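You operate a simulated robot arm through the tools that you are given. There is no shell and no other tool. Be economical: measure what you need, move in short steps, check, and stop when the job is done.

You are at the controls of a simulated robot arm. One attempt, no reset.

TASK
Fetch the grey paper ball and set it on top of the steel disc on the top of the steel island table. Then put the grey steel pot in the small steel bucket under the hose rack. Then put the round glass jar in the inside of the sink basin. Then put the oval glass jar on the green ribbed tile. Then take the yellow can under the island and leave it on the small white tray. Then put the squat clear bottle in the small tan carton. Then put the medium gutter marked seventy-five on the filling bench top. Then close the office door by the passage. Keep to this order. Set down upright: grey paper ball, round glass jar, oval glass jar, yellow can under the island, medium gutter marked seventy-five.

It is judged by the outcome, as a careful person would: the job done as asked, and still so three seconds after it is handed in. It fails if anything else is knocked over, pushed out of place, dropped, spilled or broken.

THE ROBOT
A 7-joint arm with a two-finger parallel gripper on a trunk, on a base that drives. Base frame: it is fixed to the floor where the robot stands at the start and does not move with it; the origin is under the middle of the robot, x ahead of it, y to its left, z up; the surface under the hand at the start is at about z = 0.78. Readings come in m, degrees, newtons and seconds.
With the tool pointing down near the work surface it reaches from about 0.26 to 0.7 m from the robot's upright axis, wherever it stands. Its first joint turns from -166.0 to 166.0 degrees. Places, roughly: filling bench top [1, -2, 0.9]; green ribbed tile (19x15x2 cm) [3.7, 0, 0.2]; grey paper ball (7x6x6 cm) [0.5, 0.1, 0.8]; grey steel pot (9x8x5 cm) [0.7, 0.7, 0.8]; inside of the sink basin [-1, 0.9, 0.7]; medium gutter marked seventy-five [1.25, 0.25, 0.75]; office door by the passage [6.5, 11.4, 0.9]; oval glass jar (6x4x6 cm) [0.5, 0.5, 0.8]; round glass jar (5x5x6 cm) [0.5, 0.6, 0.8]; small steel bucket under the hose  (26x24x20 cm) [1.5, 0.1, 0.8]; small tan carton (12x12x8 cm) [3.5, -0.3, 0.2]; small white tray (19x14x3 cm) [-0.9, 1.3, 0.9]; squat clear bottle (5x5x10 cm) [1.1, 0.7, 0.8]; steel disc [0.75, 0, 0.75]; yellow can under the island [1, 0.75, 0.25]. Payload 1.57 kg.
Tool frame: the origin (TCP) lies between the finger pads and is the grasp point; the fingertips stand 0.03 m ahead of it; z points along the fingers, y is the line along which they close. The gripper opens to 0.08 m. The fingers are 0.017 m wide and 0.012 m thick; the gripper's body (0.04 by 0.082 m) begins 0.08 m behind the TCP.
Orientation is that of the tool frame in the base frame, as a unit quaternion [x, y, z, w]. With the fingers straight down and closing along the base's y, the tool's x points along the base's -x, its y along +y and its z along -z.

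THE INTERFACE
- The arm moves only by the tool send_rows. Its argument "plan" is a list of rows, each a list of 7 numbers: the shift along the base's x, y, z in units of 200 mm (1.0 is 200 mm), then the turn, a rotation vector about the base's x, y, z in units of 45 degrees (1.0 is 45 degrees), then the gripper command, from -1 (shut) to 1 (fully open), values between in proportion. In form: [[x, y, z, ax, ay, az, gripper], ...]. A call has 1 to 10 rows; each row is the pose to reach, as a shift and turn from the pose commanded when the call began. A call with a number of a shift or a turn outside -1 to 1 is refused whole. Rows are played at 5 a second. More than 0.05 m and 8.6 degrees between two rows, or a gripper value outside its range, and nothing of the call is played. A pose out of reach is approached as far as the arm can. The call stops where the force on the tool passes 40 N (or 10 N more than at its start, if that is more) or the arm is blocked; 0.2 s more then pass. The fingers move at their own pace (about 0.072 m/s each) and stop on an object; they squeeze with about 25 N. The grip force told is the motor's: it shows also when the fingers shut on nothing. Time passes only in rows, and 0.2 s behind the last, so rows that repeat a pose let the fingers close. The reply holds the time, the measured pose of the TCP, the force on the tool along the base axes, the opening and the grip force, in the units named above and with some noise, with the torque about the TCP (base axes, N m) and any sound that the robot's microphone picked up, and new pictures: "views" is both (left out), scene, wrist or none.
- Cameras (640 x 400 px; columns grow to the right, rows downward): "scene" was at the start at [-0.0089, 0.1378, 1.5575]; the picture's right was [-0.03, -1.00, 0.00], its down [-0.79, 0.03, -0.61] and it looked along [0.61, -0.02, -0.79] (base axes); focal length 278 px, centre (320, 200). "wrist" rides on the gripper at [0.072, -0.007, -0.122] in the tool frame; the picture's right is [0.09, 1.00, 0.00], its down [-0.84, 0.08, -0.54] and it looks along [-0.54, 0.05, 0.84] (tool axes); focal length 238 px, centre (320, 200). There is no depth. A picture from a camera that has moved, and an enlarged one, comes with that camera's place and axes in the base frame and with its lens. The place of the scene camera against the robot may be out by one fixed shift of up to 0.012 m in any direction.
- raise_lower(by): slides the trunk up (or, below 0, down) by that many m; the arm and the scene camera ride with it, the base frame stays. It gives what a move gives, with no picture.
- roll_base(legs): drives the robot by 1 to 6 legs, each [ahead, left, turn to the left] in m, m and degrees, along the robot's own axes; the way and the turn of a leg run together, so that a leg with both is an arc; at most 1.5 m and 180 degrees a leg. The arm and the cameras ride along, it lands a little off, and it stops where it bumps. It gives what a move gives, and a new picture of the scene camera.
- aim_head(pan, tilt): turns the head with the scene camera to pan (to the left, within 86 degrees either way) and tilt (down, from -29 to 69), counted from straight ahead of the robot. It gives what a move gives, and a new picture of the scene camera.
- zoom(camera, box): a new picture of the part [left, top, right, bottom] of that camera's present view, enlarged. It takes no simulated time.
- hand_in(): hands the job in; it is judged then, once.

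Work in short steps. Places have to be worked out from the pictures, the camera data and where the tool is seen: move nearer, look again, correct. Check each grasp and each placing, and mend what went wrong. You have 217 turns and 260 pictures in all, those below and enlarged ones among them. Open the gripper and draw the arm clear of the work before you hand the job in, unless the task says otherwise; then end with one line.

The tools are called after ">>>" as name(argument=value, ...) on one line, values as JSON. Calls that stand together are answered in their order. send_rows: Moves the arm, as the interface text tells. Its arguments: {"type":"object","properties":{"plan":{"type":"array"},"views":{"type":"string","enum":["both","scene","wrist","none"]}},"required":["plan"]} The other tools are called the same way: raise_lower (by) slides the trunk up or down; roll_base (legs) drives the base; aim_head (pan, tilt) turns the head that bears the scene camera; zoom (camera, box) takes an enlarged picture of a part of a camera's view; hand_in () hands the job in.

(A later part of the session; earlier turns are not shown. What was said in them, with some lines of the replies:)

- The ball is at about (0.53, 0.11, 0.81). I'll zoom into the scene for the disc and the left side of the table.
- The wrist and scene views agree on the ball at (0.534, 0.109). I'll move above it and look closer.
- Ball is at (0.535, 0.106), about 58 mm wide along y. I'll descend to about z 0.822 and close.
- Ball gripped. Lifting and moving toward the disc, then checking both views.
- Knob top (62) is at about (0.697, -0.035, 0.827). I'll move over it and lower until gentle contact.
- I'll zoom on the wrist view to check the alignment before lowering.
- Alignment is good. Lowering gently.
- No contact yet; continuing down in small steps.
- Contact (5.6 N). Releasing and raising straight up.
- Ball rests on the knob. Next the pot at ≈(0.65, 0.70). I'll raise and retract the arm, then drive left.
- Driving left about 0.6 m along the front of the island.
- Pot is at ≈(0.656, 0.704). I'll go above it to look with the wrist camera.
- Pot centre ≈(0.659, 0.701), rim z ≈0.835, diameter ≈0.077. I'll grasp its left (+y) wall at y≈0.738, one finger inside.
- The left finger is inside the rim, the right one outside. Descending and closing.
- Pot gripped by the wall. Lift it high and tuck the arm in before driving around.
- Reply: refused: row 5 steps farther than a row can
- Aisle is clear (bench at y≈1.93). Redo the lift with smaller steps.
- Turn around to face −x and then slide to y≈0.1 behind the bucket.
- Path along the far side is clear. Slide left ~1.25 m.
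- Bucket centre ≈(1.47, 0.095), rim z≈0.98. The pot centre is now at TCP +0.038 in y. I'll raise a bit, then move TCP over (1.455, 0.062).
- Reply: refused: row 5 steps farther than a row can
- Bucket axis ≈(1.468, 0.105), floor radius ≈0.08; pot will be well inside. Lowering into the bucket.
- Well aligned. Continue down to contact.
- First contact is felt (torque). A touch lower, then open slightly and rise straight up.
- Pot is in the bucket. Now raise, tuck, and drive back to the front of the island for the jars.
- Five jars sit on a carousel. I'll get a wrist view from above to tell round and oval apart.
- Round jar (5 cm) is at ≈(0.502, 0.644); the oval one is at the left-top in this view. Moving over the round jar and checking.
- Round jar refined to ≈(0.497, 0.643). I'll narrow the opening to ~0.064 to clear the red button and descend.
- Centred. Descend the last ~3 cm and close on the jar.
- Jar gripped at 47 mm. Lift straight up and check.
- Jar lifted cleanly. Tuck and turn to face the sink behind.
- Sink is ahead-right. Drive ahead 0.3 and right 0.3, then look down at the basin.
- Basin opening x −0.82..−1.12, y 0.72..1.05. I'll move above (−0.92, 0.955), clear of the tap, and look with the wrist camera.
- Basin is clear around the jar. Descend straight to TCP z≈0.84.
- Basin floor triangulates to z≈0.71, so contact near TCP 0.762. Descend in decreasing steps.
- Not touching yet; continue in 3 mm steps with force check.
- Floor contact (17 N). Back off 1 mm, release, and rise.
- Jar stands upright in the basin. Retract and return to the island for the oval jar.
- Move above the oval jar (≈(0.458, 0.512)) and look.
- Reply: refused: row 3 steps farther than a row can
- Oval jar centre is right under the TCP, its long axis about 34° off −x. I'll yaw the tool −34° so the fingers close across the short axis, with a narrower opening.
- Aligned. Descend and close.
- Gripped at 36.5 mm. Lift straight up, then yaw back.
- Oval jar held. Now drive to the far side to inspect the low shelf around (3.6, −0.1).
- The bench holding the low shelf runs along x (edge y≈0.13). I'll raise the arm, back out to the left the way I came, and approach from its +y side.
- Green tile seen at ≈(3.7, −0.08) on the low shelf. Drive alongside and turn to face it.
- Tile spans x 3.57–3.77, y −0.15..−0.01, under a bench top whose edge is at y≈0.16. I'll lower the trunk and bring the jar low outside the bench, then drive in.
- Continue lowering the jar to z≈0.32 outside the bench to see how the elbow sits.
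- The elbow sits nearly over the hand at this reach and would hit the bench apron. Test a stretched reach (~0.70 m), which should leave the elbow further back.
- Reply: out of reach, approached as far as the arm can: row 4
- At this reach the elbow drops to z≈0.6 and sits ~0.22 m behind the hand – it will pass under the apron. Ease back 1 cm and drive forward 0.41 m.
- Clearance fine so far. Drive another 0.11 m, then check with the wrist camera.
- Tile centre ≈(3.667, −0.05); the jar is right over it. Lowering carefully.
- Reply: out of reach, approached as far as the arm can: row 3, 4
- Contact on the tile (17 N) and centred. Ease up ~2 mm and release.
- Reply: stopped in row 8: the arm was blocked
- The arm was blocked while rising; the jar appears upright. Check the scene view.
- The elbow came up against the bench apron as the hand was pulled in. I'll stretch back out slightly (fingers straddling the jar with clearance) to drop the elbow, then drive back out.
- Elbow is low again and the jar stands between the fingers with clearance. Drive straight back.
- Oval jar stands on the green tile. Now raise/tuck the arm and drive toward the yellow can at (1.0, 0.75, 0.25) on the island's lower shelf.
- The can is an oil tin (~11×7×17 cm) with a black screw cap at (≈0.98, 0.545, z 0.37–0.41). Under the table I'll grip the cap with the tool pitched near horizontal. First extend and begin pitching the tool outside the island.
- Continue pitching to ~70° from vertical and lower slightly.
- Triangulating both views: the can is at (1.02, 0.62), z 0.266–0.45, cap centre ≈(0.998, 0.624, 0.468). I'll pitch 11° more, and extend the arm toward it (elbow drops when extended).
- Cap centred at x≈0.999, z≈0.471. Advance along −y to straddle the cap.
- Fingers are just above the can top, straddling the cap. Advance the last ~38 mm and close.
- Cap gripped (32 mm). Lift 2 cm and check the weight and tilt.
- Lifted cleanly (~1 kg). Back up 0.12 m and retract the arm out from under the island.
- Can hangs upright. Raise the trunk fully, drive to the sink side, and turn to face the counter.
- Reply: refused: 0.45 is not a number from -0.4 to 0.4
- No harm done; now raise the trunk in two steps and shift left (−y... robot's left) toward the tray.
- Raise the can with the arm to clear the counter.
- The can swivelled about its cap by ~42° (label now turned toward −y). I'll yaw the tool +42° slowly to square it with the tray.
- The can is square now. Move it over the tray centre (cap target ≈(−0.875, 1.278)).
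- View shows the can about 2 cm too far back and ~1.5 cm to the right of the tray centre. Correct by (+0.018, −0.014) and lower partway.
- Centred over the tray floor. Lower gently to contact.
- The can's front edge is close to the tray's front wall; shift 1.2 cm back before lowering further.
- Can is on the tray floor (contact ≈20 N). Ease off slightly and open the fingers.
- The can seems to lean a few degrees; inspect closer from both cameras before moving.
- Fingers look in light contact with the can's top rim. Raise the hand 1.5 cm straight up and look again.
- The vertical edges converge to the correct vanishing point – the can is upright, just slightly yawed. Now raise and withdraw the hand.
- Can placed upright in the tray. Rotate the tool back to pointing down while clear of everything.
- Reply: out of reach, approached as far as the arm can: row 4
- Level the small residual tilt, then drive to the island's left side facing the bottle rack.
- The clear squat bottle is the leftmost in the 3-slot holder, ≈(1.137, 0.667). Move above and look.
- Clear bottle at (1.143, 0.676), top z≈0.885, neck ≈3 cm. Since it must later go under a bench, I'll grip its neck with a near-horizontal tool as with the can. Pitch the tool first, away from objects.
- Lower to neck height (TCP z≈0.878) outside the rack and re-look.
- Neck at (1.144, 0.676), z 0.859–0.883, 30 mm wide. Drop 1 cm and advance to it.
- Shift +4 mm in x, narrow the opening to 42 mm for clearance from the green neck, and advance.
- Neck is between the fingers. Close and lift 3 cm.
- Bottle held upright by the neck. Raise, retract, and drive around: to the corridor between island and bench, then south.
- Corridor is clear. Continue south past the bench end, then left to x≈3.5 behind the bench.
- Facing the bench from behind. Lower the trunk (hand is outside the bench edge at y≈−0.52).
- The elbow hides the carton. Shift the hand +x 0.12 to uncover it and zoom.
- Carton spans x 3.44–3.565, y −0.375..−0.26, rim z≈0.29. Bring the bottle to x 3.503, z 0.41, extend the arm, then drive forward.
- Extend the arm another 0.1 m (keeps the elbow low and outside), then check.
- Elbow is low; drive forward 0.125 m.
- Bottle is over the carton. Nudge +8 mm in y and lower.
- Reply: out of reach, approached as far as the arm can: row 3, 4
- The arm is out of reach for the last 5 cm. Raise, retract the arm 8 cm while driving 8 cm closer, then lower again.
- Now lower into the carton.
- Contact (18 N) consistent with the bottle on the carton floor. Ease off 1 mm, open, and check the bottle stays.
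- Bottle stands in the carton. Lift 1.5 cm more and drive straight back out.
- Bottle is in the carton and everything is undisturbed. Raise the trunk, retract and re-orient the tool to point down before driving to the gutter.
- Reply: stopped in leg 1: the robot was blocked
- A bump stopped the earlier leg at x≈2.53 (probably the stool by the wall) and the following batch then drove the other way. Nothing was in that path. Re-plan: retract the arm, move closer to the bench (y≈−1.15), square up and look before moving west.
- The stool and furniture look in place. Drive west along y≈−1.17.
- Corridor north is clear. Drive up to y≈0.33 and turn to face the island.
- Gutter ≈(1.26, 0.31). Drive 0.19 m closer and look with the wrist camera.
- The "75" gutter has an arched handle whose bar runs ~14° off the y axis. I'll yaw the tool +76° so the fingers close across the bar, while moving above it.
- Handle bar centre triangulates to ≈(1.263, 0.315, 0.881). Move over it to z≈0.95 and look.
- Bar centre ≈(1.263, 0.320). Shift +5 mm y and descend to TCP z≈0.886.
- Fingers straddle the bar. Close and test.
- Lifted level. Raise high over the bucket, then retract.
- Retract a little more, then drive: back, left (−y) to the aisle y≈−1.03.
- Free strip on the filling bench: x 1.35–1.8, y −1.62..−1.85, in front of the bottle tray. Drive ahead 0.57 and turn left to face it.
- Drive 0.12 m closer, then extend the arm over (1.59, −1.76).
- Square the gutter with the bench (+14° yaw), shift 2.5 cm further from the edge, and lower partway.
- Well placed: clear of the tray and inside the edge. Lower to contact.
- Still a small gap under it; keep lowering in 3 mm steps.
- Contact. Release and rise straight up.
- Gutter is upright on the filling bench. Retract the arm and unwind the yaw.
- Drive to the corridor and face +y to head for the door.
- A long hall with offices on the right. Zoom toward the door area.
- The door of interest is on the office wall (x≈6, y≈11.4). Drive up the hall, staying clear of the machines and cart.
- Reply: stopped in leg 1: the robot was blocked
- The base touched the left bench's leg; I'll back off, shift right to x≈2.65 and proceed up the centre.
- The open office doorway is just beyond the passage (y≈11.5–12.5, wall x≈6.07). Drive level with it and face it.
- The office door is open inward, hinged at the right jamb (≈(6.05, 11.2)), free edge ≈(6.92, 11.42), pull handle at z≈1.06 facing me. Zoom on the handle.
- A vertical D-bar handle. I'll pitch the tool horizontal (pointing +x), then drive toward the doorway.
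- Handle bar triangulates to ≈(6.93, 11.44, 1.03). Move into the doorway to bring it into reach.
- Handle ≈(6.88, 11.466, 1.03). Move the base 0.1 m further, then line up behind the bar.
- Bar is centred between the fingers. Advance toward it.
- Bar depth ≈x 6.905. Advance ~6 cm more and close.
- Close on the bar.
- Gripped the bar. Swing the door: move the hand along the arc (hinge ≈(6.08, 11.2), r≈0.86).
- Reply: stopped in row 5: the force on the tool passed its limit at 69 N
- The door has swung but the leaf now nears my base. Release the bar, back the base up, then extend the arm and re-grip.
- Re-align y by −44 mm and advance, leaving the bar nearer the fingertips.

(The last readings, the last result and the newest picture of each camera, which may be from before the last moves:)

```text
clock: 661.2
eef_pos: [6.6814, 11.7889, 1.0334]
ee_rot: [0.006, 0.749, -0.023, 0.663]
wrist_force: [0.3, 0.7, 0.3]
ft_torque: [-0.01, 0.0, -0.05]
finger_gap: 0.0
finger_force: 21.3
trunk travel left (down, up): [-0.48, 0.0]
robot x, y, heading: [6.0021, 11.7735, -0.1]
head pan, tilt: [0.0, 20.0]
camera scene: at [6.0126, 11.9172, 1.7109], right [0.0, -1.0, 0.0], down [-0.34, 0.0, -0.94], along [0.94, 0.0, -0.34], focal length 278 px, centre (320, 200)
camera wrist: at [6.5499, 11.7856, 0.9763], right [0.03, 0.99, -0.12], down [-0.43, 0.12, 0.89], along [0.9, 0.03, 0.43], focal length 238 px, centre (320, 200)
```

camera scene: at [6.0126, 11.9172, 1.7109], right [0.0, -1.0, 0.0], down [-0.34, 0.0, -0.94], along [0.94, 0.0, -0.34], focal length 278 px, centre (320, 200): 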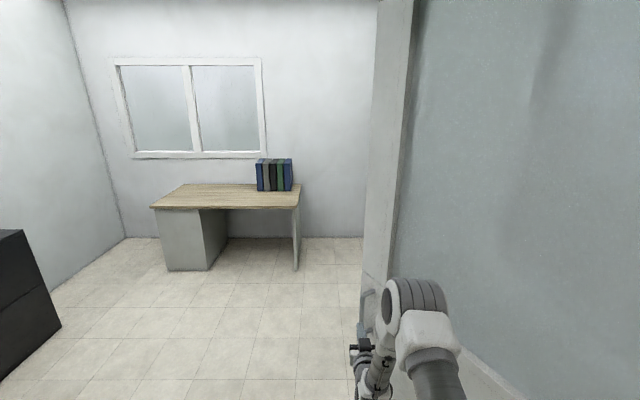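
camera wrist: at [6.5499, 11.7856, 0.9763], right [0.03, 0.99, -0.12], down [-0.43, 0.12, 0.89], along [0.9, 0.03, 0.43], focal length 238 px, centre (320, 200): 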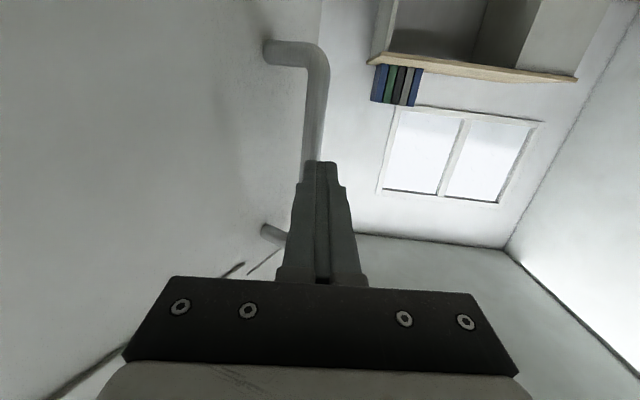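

The grip slipped off but the door swung to ~40°. To keep a positive hold, the tool must turn with the door. Back the hand off, move the base back slightly, and yaw the tool.

>>> send_rows(plan=[[-0.2, 0, 0, 0, 0, 0, -0.6], [-0.4, 0, 0, 0, 0, 0, -0.15], [-0.4, 0, 0, 0, 0, 0.15, -0.15], [-0.4, 0, 0, 0, 0, 0.3, -0.15], [-0.4, 0, 0, 0, 0, 0.45, -0.15], [-0.4, 0, 0, 0, 0, 0.5, -0.15]], views="both")

```text
clock: 662.6
eef_pos: [6.5999, 11.7934, 1.0338]
ee_rot: [-0.143, 0.735, 0.112, 0.654]
wrist_force: [-0.3, 0.5, 0.0]
ft_torque: [0.0, -0.01, 0.02]
finger_gap: 0.0339
finger_force: 0.0
trunk travel left (down, up): [-0.48, 0.0]
robot x, y, heading: [6.0022, 11.7753, 0.1]
head pan, tilt: [0.0, 20.0]
camera scene: at [6.0122, 11.9164, 1.711], right [0.0, -1.0, 0.0], down [-0.34, 0.0, -0.94], along [0.94, 0.0, -0.34], focal length 278 px, centre (320, 200)
camera wrist: at [6.4815, 11.7396, 0.9765], right [-0.36, 0.93, -0.11], down [-0.44, -0.06, 0.89], along [0.82, 0.37, 0.43], focal length 238 px, centre (320, 200)
```

scene: 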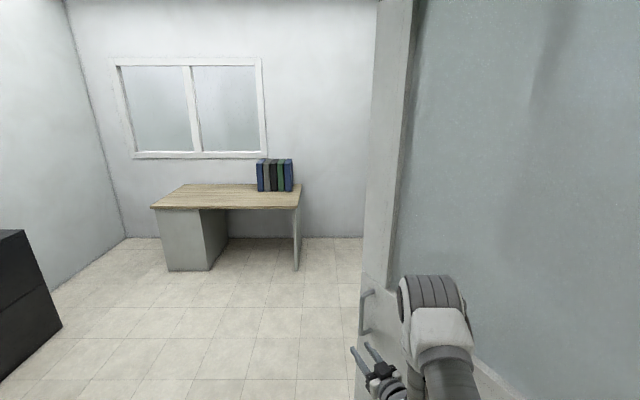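
wrist: 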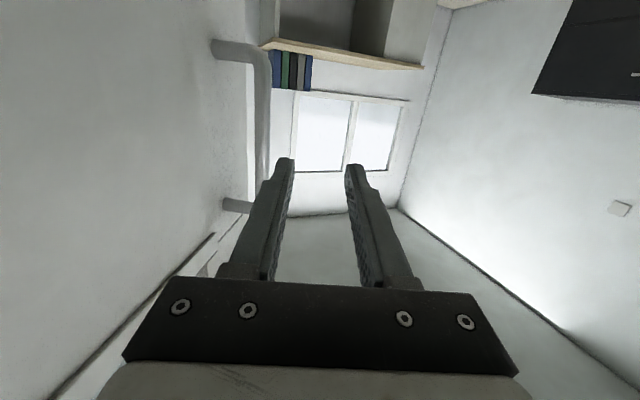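

Bar now at ≈(6.70, 11.774), consistent with the arc. Shift laterally, advance along the tool axis, and grip.

>>> send_rows(plan=[[0.05, -0.13, 0, 0, 0, 0, -0.15], [0.095, -0.252, 0, 0, 0, 0, -0.15], [0.095, -0.252, 0, 0, 0, 0, -0.15]], views="wrist")

```text
clock: 663.4
eef_pos: [6.6202, 11.7425, 1.0351]
ee_rot: [-0.141, 0.734, 0.111, 0.655]
wrist_force: [-0.1, -0.1, 0.2]
ft_torque: [0.02, 0.01, -0.01]
finger_gap: 0.0336
finger_force: 0.0
trunk travel left (down, up): [-0.48, 0.0]
robot x, y, heading: [6.0034, 11.7747, -0.0]
head pan, tilt: [0.0, 20.0]
camera wrist: at [6.5006, 11.6891, 0.9766], right [-0.36, 0.93, -0.11], down [-0.45, -0.06, 0.89], along [0.82, 0.37, 0.43], focal length 238 px, centre (320, 200)
```

wrist: 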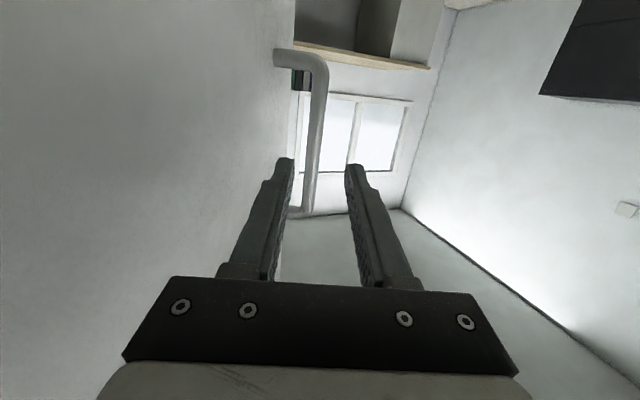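

>>> send_rows(plan=[[0.19, 0.07, 0, 0, 0, 0, -0.15], [0.37, 0.14, 0, 0, 0, 0, -0.15], [0.47, 0.178, 0, 0, 0, 0, -0.15]], views="wrist")

```text
clock: 664.2
eef_pos: [6.7147, 11.7787, 1.0341]
ee_rot: [-0.142, 0.734, 0.111, 0.655]
wrist_force: [0.1, -0.4, 1.0]
ft_torque: [0.01, 0.02, 0.03]
finger_gap: 0.034
finger_force: 0.0
trunk travel left (down, up): [-0.48, 0.0]
robot x, y, heading: [6.0028, 11.7746, -0.2]
head pan, tilt: [0.0, 20.0]
camera wrist: at [6.5955, 11.7249, 0.9763], right [-0.36, 0.93, -0.11], down [-0.45, -0.06, 0.89], along [0.82, 0.37, 0.43], focal length 238 px, centre (320, 200)
```

wrist: 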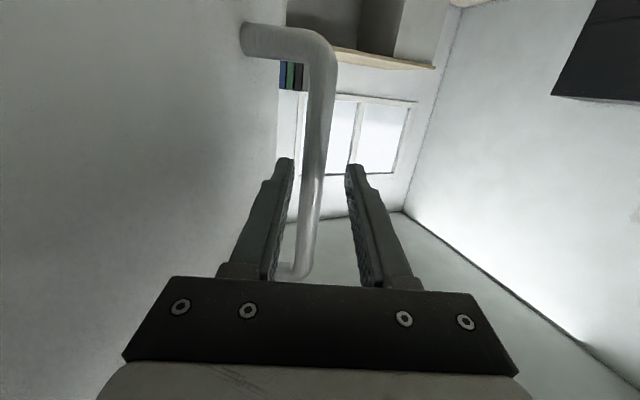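

>>> send_rows(plan=[[0.1, 0.02, 0, 0, 0, 0, -0.15], [0.2, 0.045, 0, 0, 0, 0, -0.15], [0.2, 0.045, 0, 0, 0, 0, -0.7], [0.2, 0.045, 0, 0, 0, 0, -1], [0.2, 0.045, 0, 0, 0, 0, -1]], views="wrist")

```text
clock: 665.4
eef_pos: [6.7544, 11.7866, 1.0333]
ee_rot: [-0.141, 0.735, 0.11, 0.654]
wrist_force: [1.8, 3.0, -2.0]
ft_torque: [0.43, 0.56, 0.02]
finger_gap: 0.016
finger_force: 31.0
trunk travel left (down, up): [-0.48, 0.0]
robot x, y, heading: [6.0031, 11.7773, -0.3]
head pan, tilt: [0.0, 20.0]
camera wrist: at [6.6349, 11.7339, 0.9755], right [-0.36, 0.93, -0.11], down [-0.44, -0.06, 0.89], along [0.82, 0.37, 0.43], focal length 238 px, centre (320, 200)
```

wrist: 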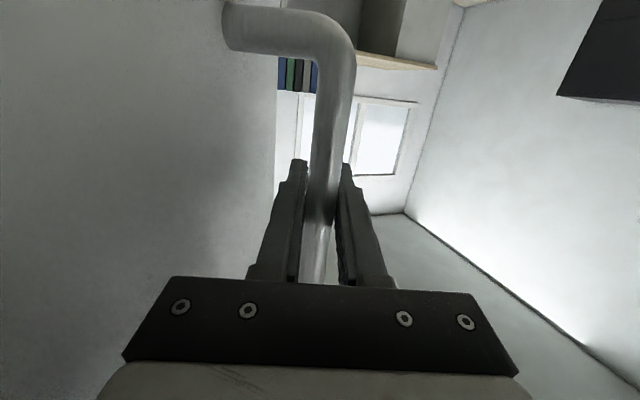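

Firm grip. Swing another 15°, rotating the tool with the door.

>>> send_rows(plan=[[-0.158, 0.172, 0, 0, 0, 0.067, -1], [-0.325, 0.337, 0, 0, 0, 0.133, -1], [-0.5, 0.492, 0, 0, 0, 0.2, -1], [-0.685, 0.635, 0, 0, 0, 0.267, -1], [-0.875, 0.772, 0, 0, 0, 0.333, -1]], views="wrist")

```text
clock: 666.6
eef_pos: [6.5774, 11.944, 1.0321]
ee_rot: [-0.237, 0.71, 0.195, 0.634]
wrist_force: [14.6, 23.0, -0.6]
ft_torque: [0.33, 0.65, -0.04]
finger_gap: 0.0163
finger_force: 31.5
trunk travel left (down, up): [-0.48, 0.0]
robot x, y, heading: [6.0024, 11.7765, -0.2]
head pan, tilt: [0.0, 20.0]
camera wrist: at [6.476, 11.862, 0.9761], right [-0.59, 0.8, -0.12], down [-0.41, -0.18, 0.89], along [0.69, 0.58, 0.43], focal length 238 px, centre (320, 200)
```

wrist: 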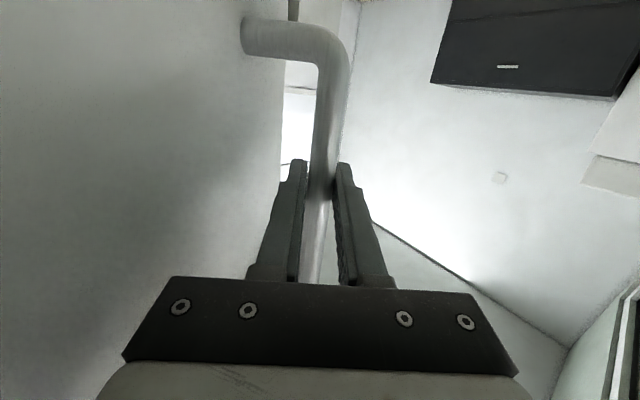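

Great. Now rotate the whole robot about the door hinge (arc legs), which keeps the hand fixed relative to the door. First two 8° arcs.

>>> roll_base(legs=[[-0.08, -0.011, 8], [-0.08, -0.011, 8]])

>>> send_rows(plan=[[0, 0, 0, 0, 0, 0, -1]], views="wrist")

```text
clock: 668.6
eef_pos: [6.3576, 12.0505, 1.0337]
ee_rot: [-0.332, 0.67, 0.28, 0.601]
wrist_force: [9.1, 25.7, -2.8]
ft_torque: [0.72, 0.12, 0.13]
finger_gap: 0.016
finger_force: 31.4
trunk travel left (down, up): [-0.48, 0.0]
robot x, y, heading: [5.8497, 11.7331, 15.8]
head pan, tilt: [0.0, 20.0]
camera scene: at [5.8194, 11.8744, 1.7107], right [0.27, -0.96, 0.0], down [-0.33, -0.1, -0.94], along [0.9, 0.26, -0.34], focal length 278 px, centre (320, 200)
```

scene: 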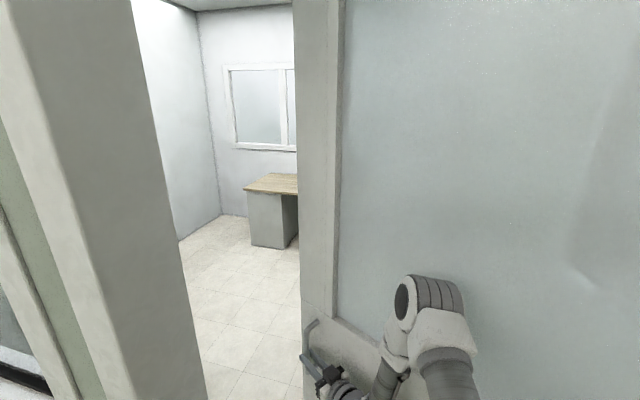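

```text
clock: 669.0
eef_pos: [6.3569, 12.0514, 1.0329]
ee_rot: [-0.332, 0.67, 0.282, 0.601]
wrist_force: [1.8, 9.6, -5.2]
ft_torque: [0.1, 0.73, 0.07]
finger_gap: 0.0157
finger_force: 31.4
trunk travel left (down, up): [-0.48, 0.0]
robot x, y, heading: [5.8469, 11.734, 15.9]
head pan, tilt: [0.0, 20.0]
camera wrist: at [6.2811, 11.9441, 0.9758], right [-0.79, 0.61, -0.11], down [-0.35, -0.28, 0.89], along [0.51, 0.74, 0.43], focal length 238 px, centre (320, 200)
```

wrist: 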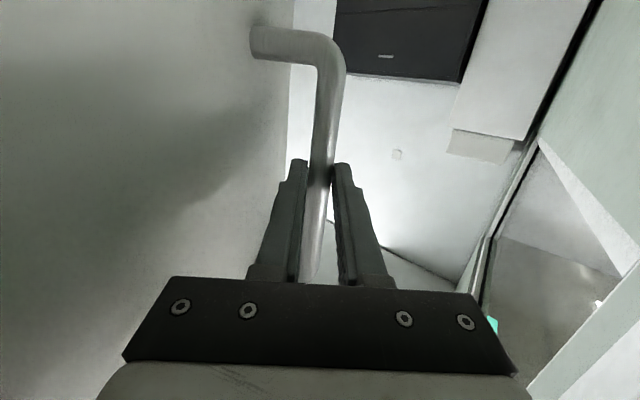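

Works well. Continue with another two arcs (8° then 6°).

>>> roll_base(legs=[[-0.075, -0.017, 8], [-0.055, -0.013, 6]])

>>> send_rows(plan=[[0, 0, 0, 0, 0, 0, -1]], views="wrist")

```text
clock: 670.8
eef_pos: [6.1591, 12.0857, 1.0349]
ee_rot: [-0.411, 0.624, 0.352, 0.564]
wrist_force: [1.7, 25.1, 1.0]
ft_torque: [0.75, 0.25, 0.22]
finger_gap: 0.0159
finger_force: 31.5
trunk travel left (down, up): [-0.48, 0.0]
robot x, y, heading: [5.7388, 11.6585, 29.4]
head pan, tilt: [0.0, 20.0]
camera scene: at [5.6779, 11.7866, 1.7107], right [0.49, -0.87, 0.0], down [-0.3, -0.17, -0.94], along [0.82, 0.46, -0.34], focal length 278 px, centre (320, 200)
```

scene: 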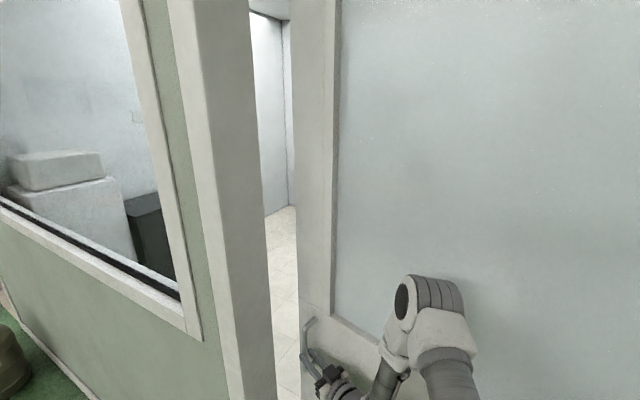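

```text
clock: 671.2
eef_pos: [6.1571, 12.0854, 1.0343]
ee_rot: [-0.41, 0.625, 0.353, 0.563]
wrist_force: [-0.7, 8.6, -4.3]
ft_torque: [-0.07, 0.76, 0.11]
finger_gap: 0.016
finger_force: 31.6
trunk travel left (down, up): [-0.48, 0.0]
robot x, y, heading: [5.7394, 11.6565, 29.6]
head pan, tilt: [0.0, 20.0]
camera wrist: at [6.1098, 11.965, 0.9765], right [-0.91, 0.4, -0.11], down [-0.27, -0.36, 0.89], along [0.32, 0.84, 0.44], focal length 238 px, centre (320, 200)
```

wrist: 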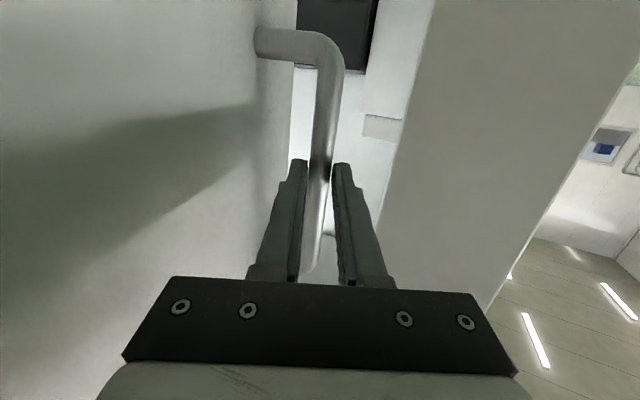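

About 6–7° remain. Another 5° arc, then check.

>>> roll_base(legs=[[-0.046, -0.012, 5]])

>>> send_rows(plan=[[0, 0, 0, 0, 0, 0, -1]], views="wrist")

```text
clock: 672.2
eef_pos: [6.0871, 12.0867, 1.0349]
ee_rot: [-0.437, 0.606, 0.375, 0.549]
wrist_force: [-0.3, 22.2, -4.9]
ft_torque: [-0.02, 0.27, 0.21]
finger_gap: 0.0158
finger_force: 31.3
trunk travel left (down, up): [-0.48, 0.0]
robot x, y, heading: [5.7099, 11.6216, 34.6]
head pan, tilt: [0.0, 20.0]
camera scene: at [5.6344, 11.7466, 1.7108], right [0.57, -0.82, 0.0], down [-0.28, -0.2, -0.94], along [0.77, 0.53, -0.34], focal length 278 px, centre (320, 200)
```

scene: 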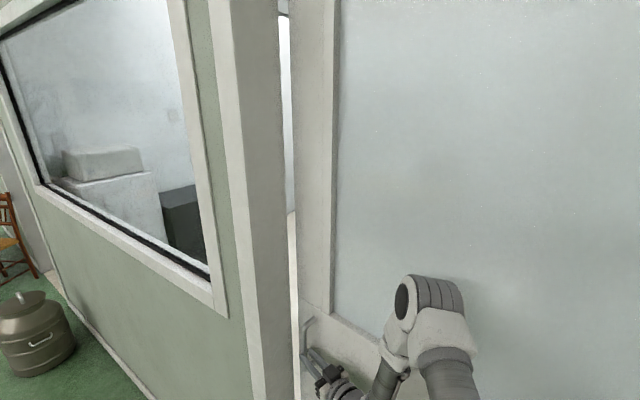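

```text
clock: 672.6
eef_pos: [6.0857, 12.0868, 1.0344]
ee_rot: [-0.436, 0.606, 0.376, 0.549]
wrist_force: [-0.3, 8.7, -4.8]
ft_torque: [-0.44, 0.49, 0.14]
finger_gap: 0.0157
finger_force: 32.0
trunk travel left (down, up): [-0.48, 0.0]
robot x, y, heading: [5.7074, 11.621, 34.8]
head pan, tilt: [0.0, 20.0]
camera wrist: at [6.0494, 11.9618, 0.977], right [-0.94, 0.32, -0.11], down [-0.24, -0.38, 0.89], along [0.24, 0.87, 0.44], focal length 238 px, centre (320, 200)
```

wrist: 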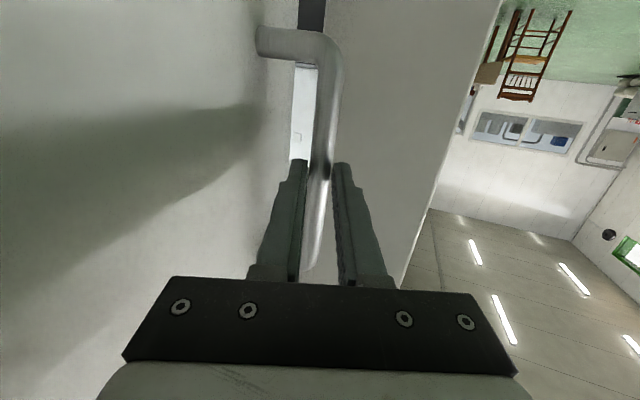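

A small gap remains. Another 4° arc.

>>> roll_base(legs=[[-0.037, -0.009, 4]])

>>> send_rows(plan=[[0, 0, 0, 0, 0, 0, -1]], views="wrist")

```text
clock: 673.5
eef_pos: [6.0293, 12.0833, 1.0362]
ee_rot: [-0.457, 0.589, 0.395, 0.536]
wrist_force: [-4.7, 14.7, -8.5]
ft_torque: [-0.06, 0.01, 0.27]
finger_gap: 0.0157
finger_force: 31.1
trunk travel left (down, up): [-0.48, 0.0]
robot x, y, heading: [5.6826, 11.5971, 38.5]
head pan, tilt: [0.0, 20.0]
camera scene: at [5.6015, 11.712, 1.7108], right [0.62, -0.78, 0.0], down [-0.27, -0.21, -0.94], along [0.73, 0.59, -0.34], focal length 278 px, centre (320, 200)
```

scene: 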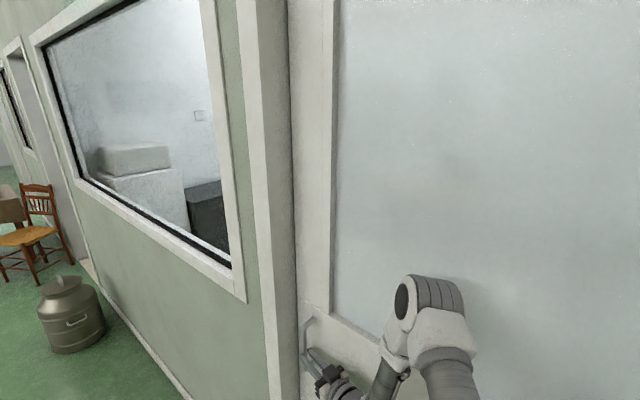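

```text
clock: 673.9
eef_pos: [6.0286, 12.0814, 1.0353]
ee_rot: [-0.458, 0.589, 0.396, 0.535]
wrist_force: [-4.6, 4.6, -3.5]
ft_torque: [-0.41, 0.19, 0.18]
finger_gap: 0.0151
finger_force: 31.0
trunk travel left (down, up): [-0.48, 0.0]
robot x, y, heading: [5.6859, 11.5928, 38.6]
head pan, tilt: [0.0, 20.0]
camera wrist: at [6.0003, 11.9558, 0.9773], right [-0.96, 0.25, -0.12], down [-0.21, -0.4, 0.89], along [0.18, 0.88, 0.44], focal length 238 px, centre (320, 200)
```

wrist: 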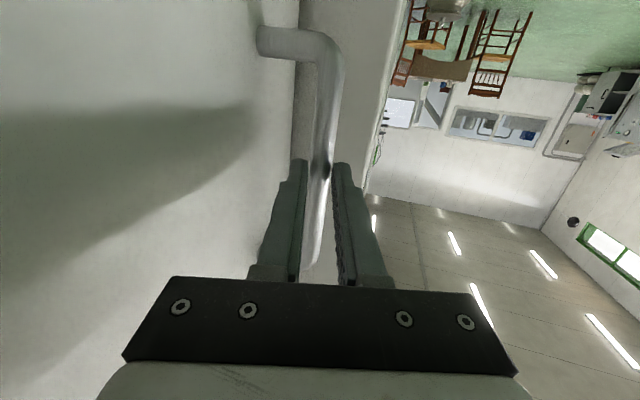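

Visually nearly shut. Pull the bar a bit further (−x) with the arm until it resists.

>>> send_rows(plan=[[-0.03, 0, 0, 0, 0, 0, -1], [-0.06, -0.004, 0, 0, 0, 0, -1], [-0.09, -0.008, 0, 0, 0, 0, -1], [-0.12, -0.012, 0, 0, 0, 0, -1]], views="both")

```text
clock: 674.9
eef_pos: [6.0045, 12.0813, 1.0358]
ee_rot: [-0.458, 0.589, 0.395, 0.535]
wrist_force: [-5.1, 8.6, -5.6]
ft_torque: [-0.45, 0.07, 0.22]
finger_gap: 0.0154
finger_force: 30.8
trunk travel left (down, up): [-0.48, 0.0]
robot x, y, heading: [5.6818, 11.5923, 38.8]
head pan, tilt: [0.0, 20.0]
camera scene: at [5.6018, 11.7113, 1.7109], right [0.62, -0.78, 0.0], down [-0.27, -0.21, -0.94], along [0.73, 0.59, -0.34], focal length 278 px, centre (320, 200)
camera wrist: at [5.977, 11.9536, 0.9772], right [-0.96, 0.26, -0.12], down [-0.21, -0.4, 0.89], along [0.18, 0.88, 0.44], focal length 238 px, centre (320, 200)
```

scene: 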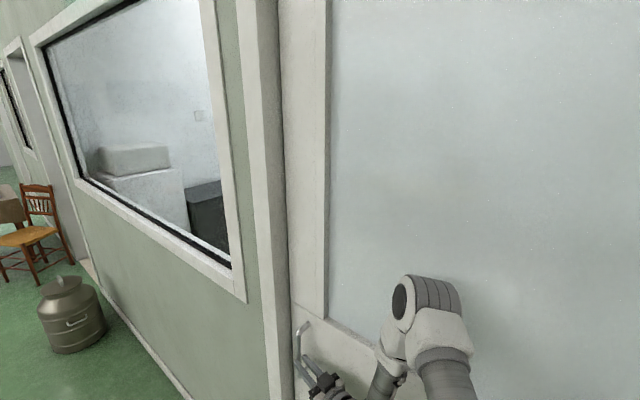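
wrist: 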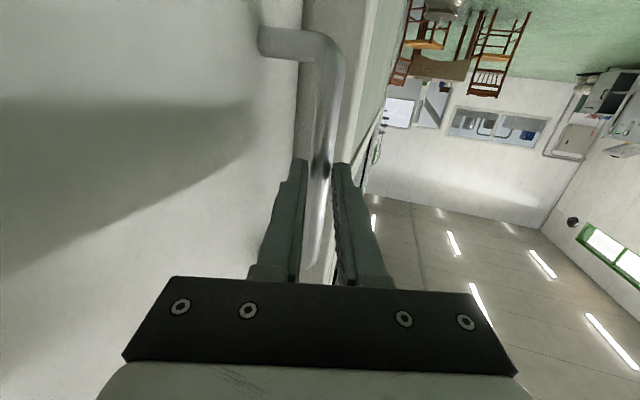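

Still moving freely; continue until it stops.

>>> send_rows(plan=[[-0.03, -0.003, 0, 0, 0, 0, -1], [-0.06, -0.007, 0, 0, 0, 0, -1], [-0.09, -0.011, 0, 0, 0, 0, -1], [-0.12, -0.015, 0, 0, 0, 0, -1], [-0.15, -0.02, 0, 0, 0, 0, -1]], views="both")

```text
clock: 676.1
eef_pos: [5.9749, 12.0764, 1.0356]
ee_rot: [-0.457, 0.589, 0.395, 0.536]
wrist_force: [0.4, 0.1, 0.1]
ft_torque: [0.03, 0.01, 0.0]
finger_gap: 0.0
finger_force: 21.8
trunk travel left (down, up): [-0.48, 0.0]
robot x, y, heading: [5.6857, 11.5903, 38.7]
head pan, tilt: [0.0, 20.0]
camera scene: at [5.602, 11.7097, 1.711], right [0.62, -0.78, 0.0], down [-0.27, -0.21, -0.94], along [0.73, 0.59, -0.34], focal length 278 px, centre (320, 200)
camera wrist: at [5.9476, 11.9484, 0.9782], right [-0.96, 0.26, -0.12], down [-0.22, -0.4, 0.89], along [0.18, 0.88, 0.44], focal length 238 px, centre (320, 200)
```

scene: 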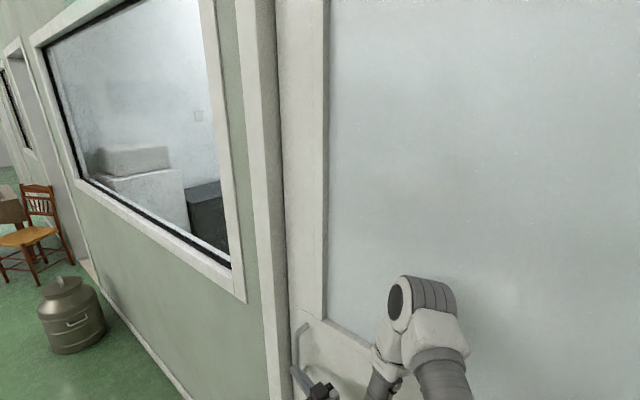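
wrist: 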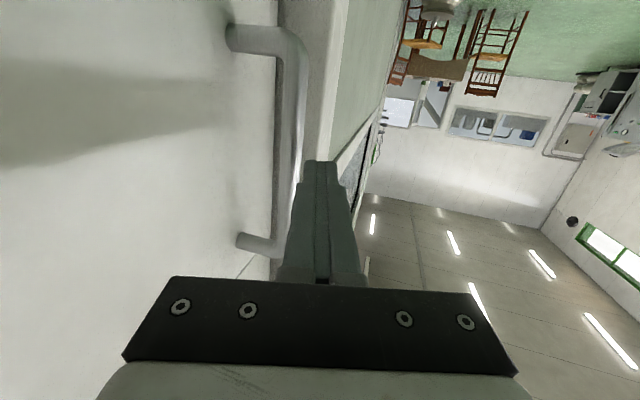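

The bar slid out of the fingers, probably at the stop. Withdraw the hand and look at the door from a distance.

>>> send_rows(plan=[[-0.2, 0, 0, 0, 0, 0, -1], [-0.4, -0.05, 0, 0, 0, 0, -1], [-0.6, -0.1, 0, 0, 0, 0, -1]], views="none")

>>> roll_base(legs=[[-0.7, 0, 0]])

>>> aim_head(pan=-20, tilt=20)

```text
clock: 676.9
eef_pos: [5.8559, 12.0559, 1.0367]
ee_rot: [-0.457, 0.589, 0.395, 0.537]
wrist_force: [-0.1, -0.6, 0.7]
ft_torque: [-0.01, -0.02, 0.01]
finger_gap: 0.0
finger_force: 21.1
trunk travel left (down, up): [-0.48, 0.0]
robot x, y, heading: [5.6786, 11.5915, 38.5]
head pan, tilt: [0.0, 20.0]
```

```text
clock: 681.9
eef_pos: [5.3165, 11.6236, 1.0361]
ee_rot: [-0.456, 0.59, 0.395, 0.537]
wrist_force: [0.1, 0.0, 0.2]
ft_torque: [-0.06, -0.01, 0.01]
finger_gap: 0.0
finger_force: 20.9
trunk travel left (down, up): [-0.48, 0.0]
robot x, y, heading: [5.1421, 11.1631, 38.6]
head pan, tilt: [0.0, 20.0]
camera scene: at [5.0611, 11.2793, 1.711], right [0.62, -0.78, 0.0], down [-0.27, -0.21, -0.94], along [0.74, 0.58, -0.34], focal length 278 px, centre (320, 200)
```

scene: 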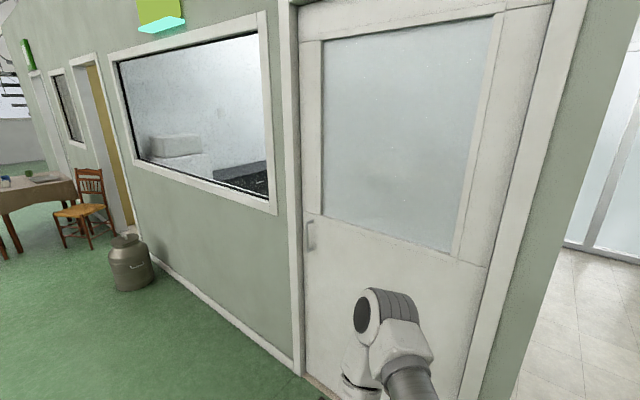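

```text
clock: 682.7
eef_pos: [5.3157, 11.6241, 1.0368]
ee_rot: [-0.456, 0.59, 0.394, 0.537]
wrist_force: [0.0, 0.5, 0.0]
ft_torque: [-0.01, 0.0, -0.01]
finger_gap: 0.0
finger_force: 21.4
trunk travel left (down, up): [-0.48, 0.0]
robot x, y, heading: [5.1424, 11.162, 38.3]
head pan, tilt: [-20.0, 20.0]
camera scene: at [5.0766, 11.251, 1.711], right [0.32, -0.95, 0.0], down [-0.32, -0.11, -0.94], along [0.89, 0.3, -0.34], focal length 278 px, centre (320, 200)
```

scene: 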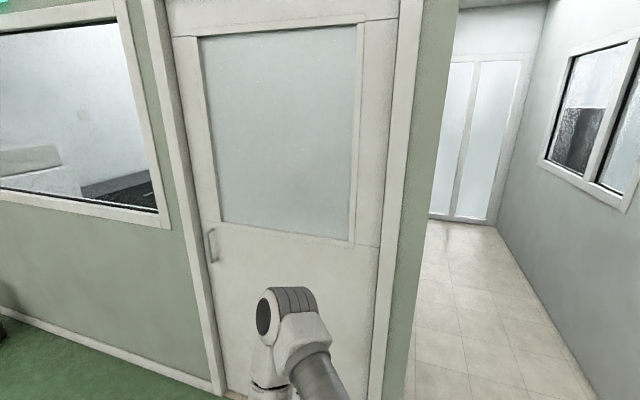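

The door looks shut. Zoom on its free edge to check flushness.

>>> zoom(camera="scene", box=[140, 0, 280, 100])

>>> zoom(camera="scene", box=[150, 200, 270, 400])

```text
4.00 times, centred on (210, 50) of scene
camera zoom: at [5.0766, 11.251, 1.711], right [0.32, -0.95, 0.0], down [-0.32, -0.11, -0.94], along [0.89, 0.3, -0.34], focal length 1112 px, centre (760, 800)
```

zoom: 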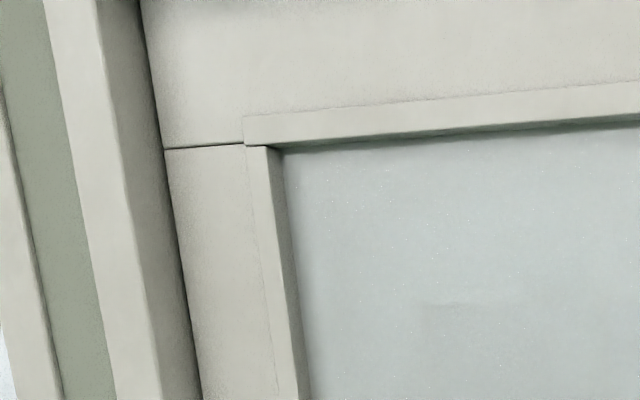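

```text
2.00 times, centred on (210, 300) of scene
camera zoom: at [5.0766, 11.251, 1.711], right [0.32, -0.95, 0.0], down [-0.32, -0.11, -0.94], along [0.89, 0.3, -0.34], focal length 556 px, centre (540, 0)
```

zoom: 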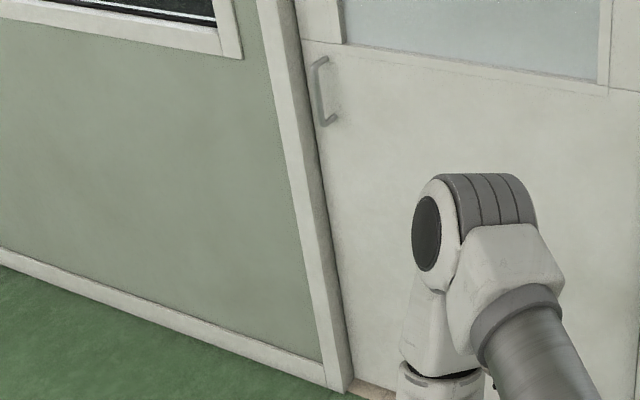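

Check the mid-rail line precisely to estimate any residual opening angle.

>>> zoom(camera="scene", box=[190, 180, 410, 290])

```text
2.91 times, centred on (300, 235) of scene
camera zoom: at [5.0766, 11.251, 1.711], right [0.32, -0.95, 0.0], down [-0.32, -0.11, -0.94], along [0.89, 0.3, -0.34], focal length 809 px, centre (378, 98)
```

zoom: 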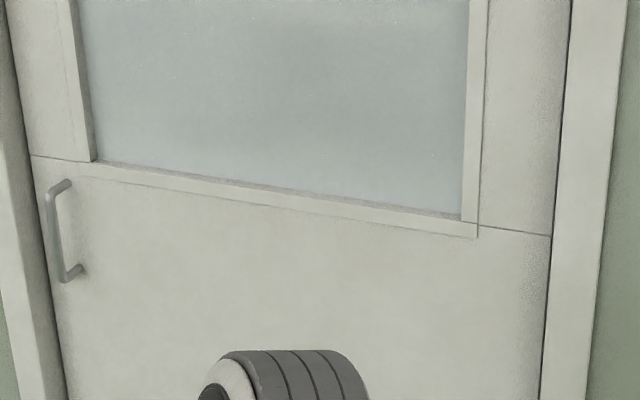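

Mid-rail slope matches the wall plane to within a degree – the door is shut. Open the gripper with the arm clear, then hand in.

>>> send_rows(plan=[[-0.1, 0, 0, 0, 0, 0, 0], [-0.2, -0.1, 0, 0, 0, 0, 1], [-0.2, -0.1, 0, 0, 0, 0, 1]], views="scene")

```text
clock: 683.5
eef_pos: [5.2748, 11.6051, 1.0364]
ee_rot: [-0.456, 0.59, 0.394, 0.537]
wrist_force: [-0.6, 0.5, 0.0]
ft_torque: [-0.02, -0.01, 0.01]
finger_gap: 0.0802
finger_force: 0.0
trunk travel left (down, up): [-0.48, 0.0]
robot x, y, heading: [5.1398, 11.1601, 38.5]
head pan, tilt: [-20.0, 20.0]
camera scene: at [5.0766, 11.2508, 1.711], right [0.32, -0.95, 0.0], down [-0.32, -0.11, -0.94], along [0.89, 0.3, -0.34], focal length 278 px, centre (320, 200)
```

scene: 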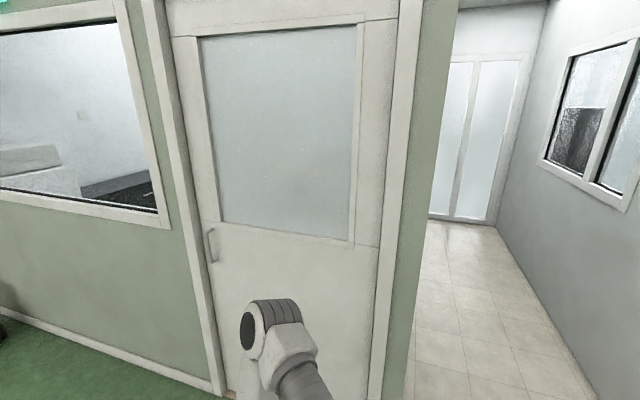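

The door stays shut, the gripper is open and the arm is clear. Handing in.

>>> hand_in()

```text
The job is handed in.
```

All eight steps were done in the order given and the job is handed in; the base bumped furniture twice while driving (the stool by the wall and the leg of the left-hand bench), and I saw nothing moved by either bump.
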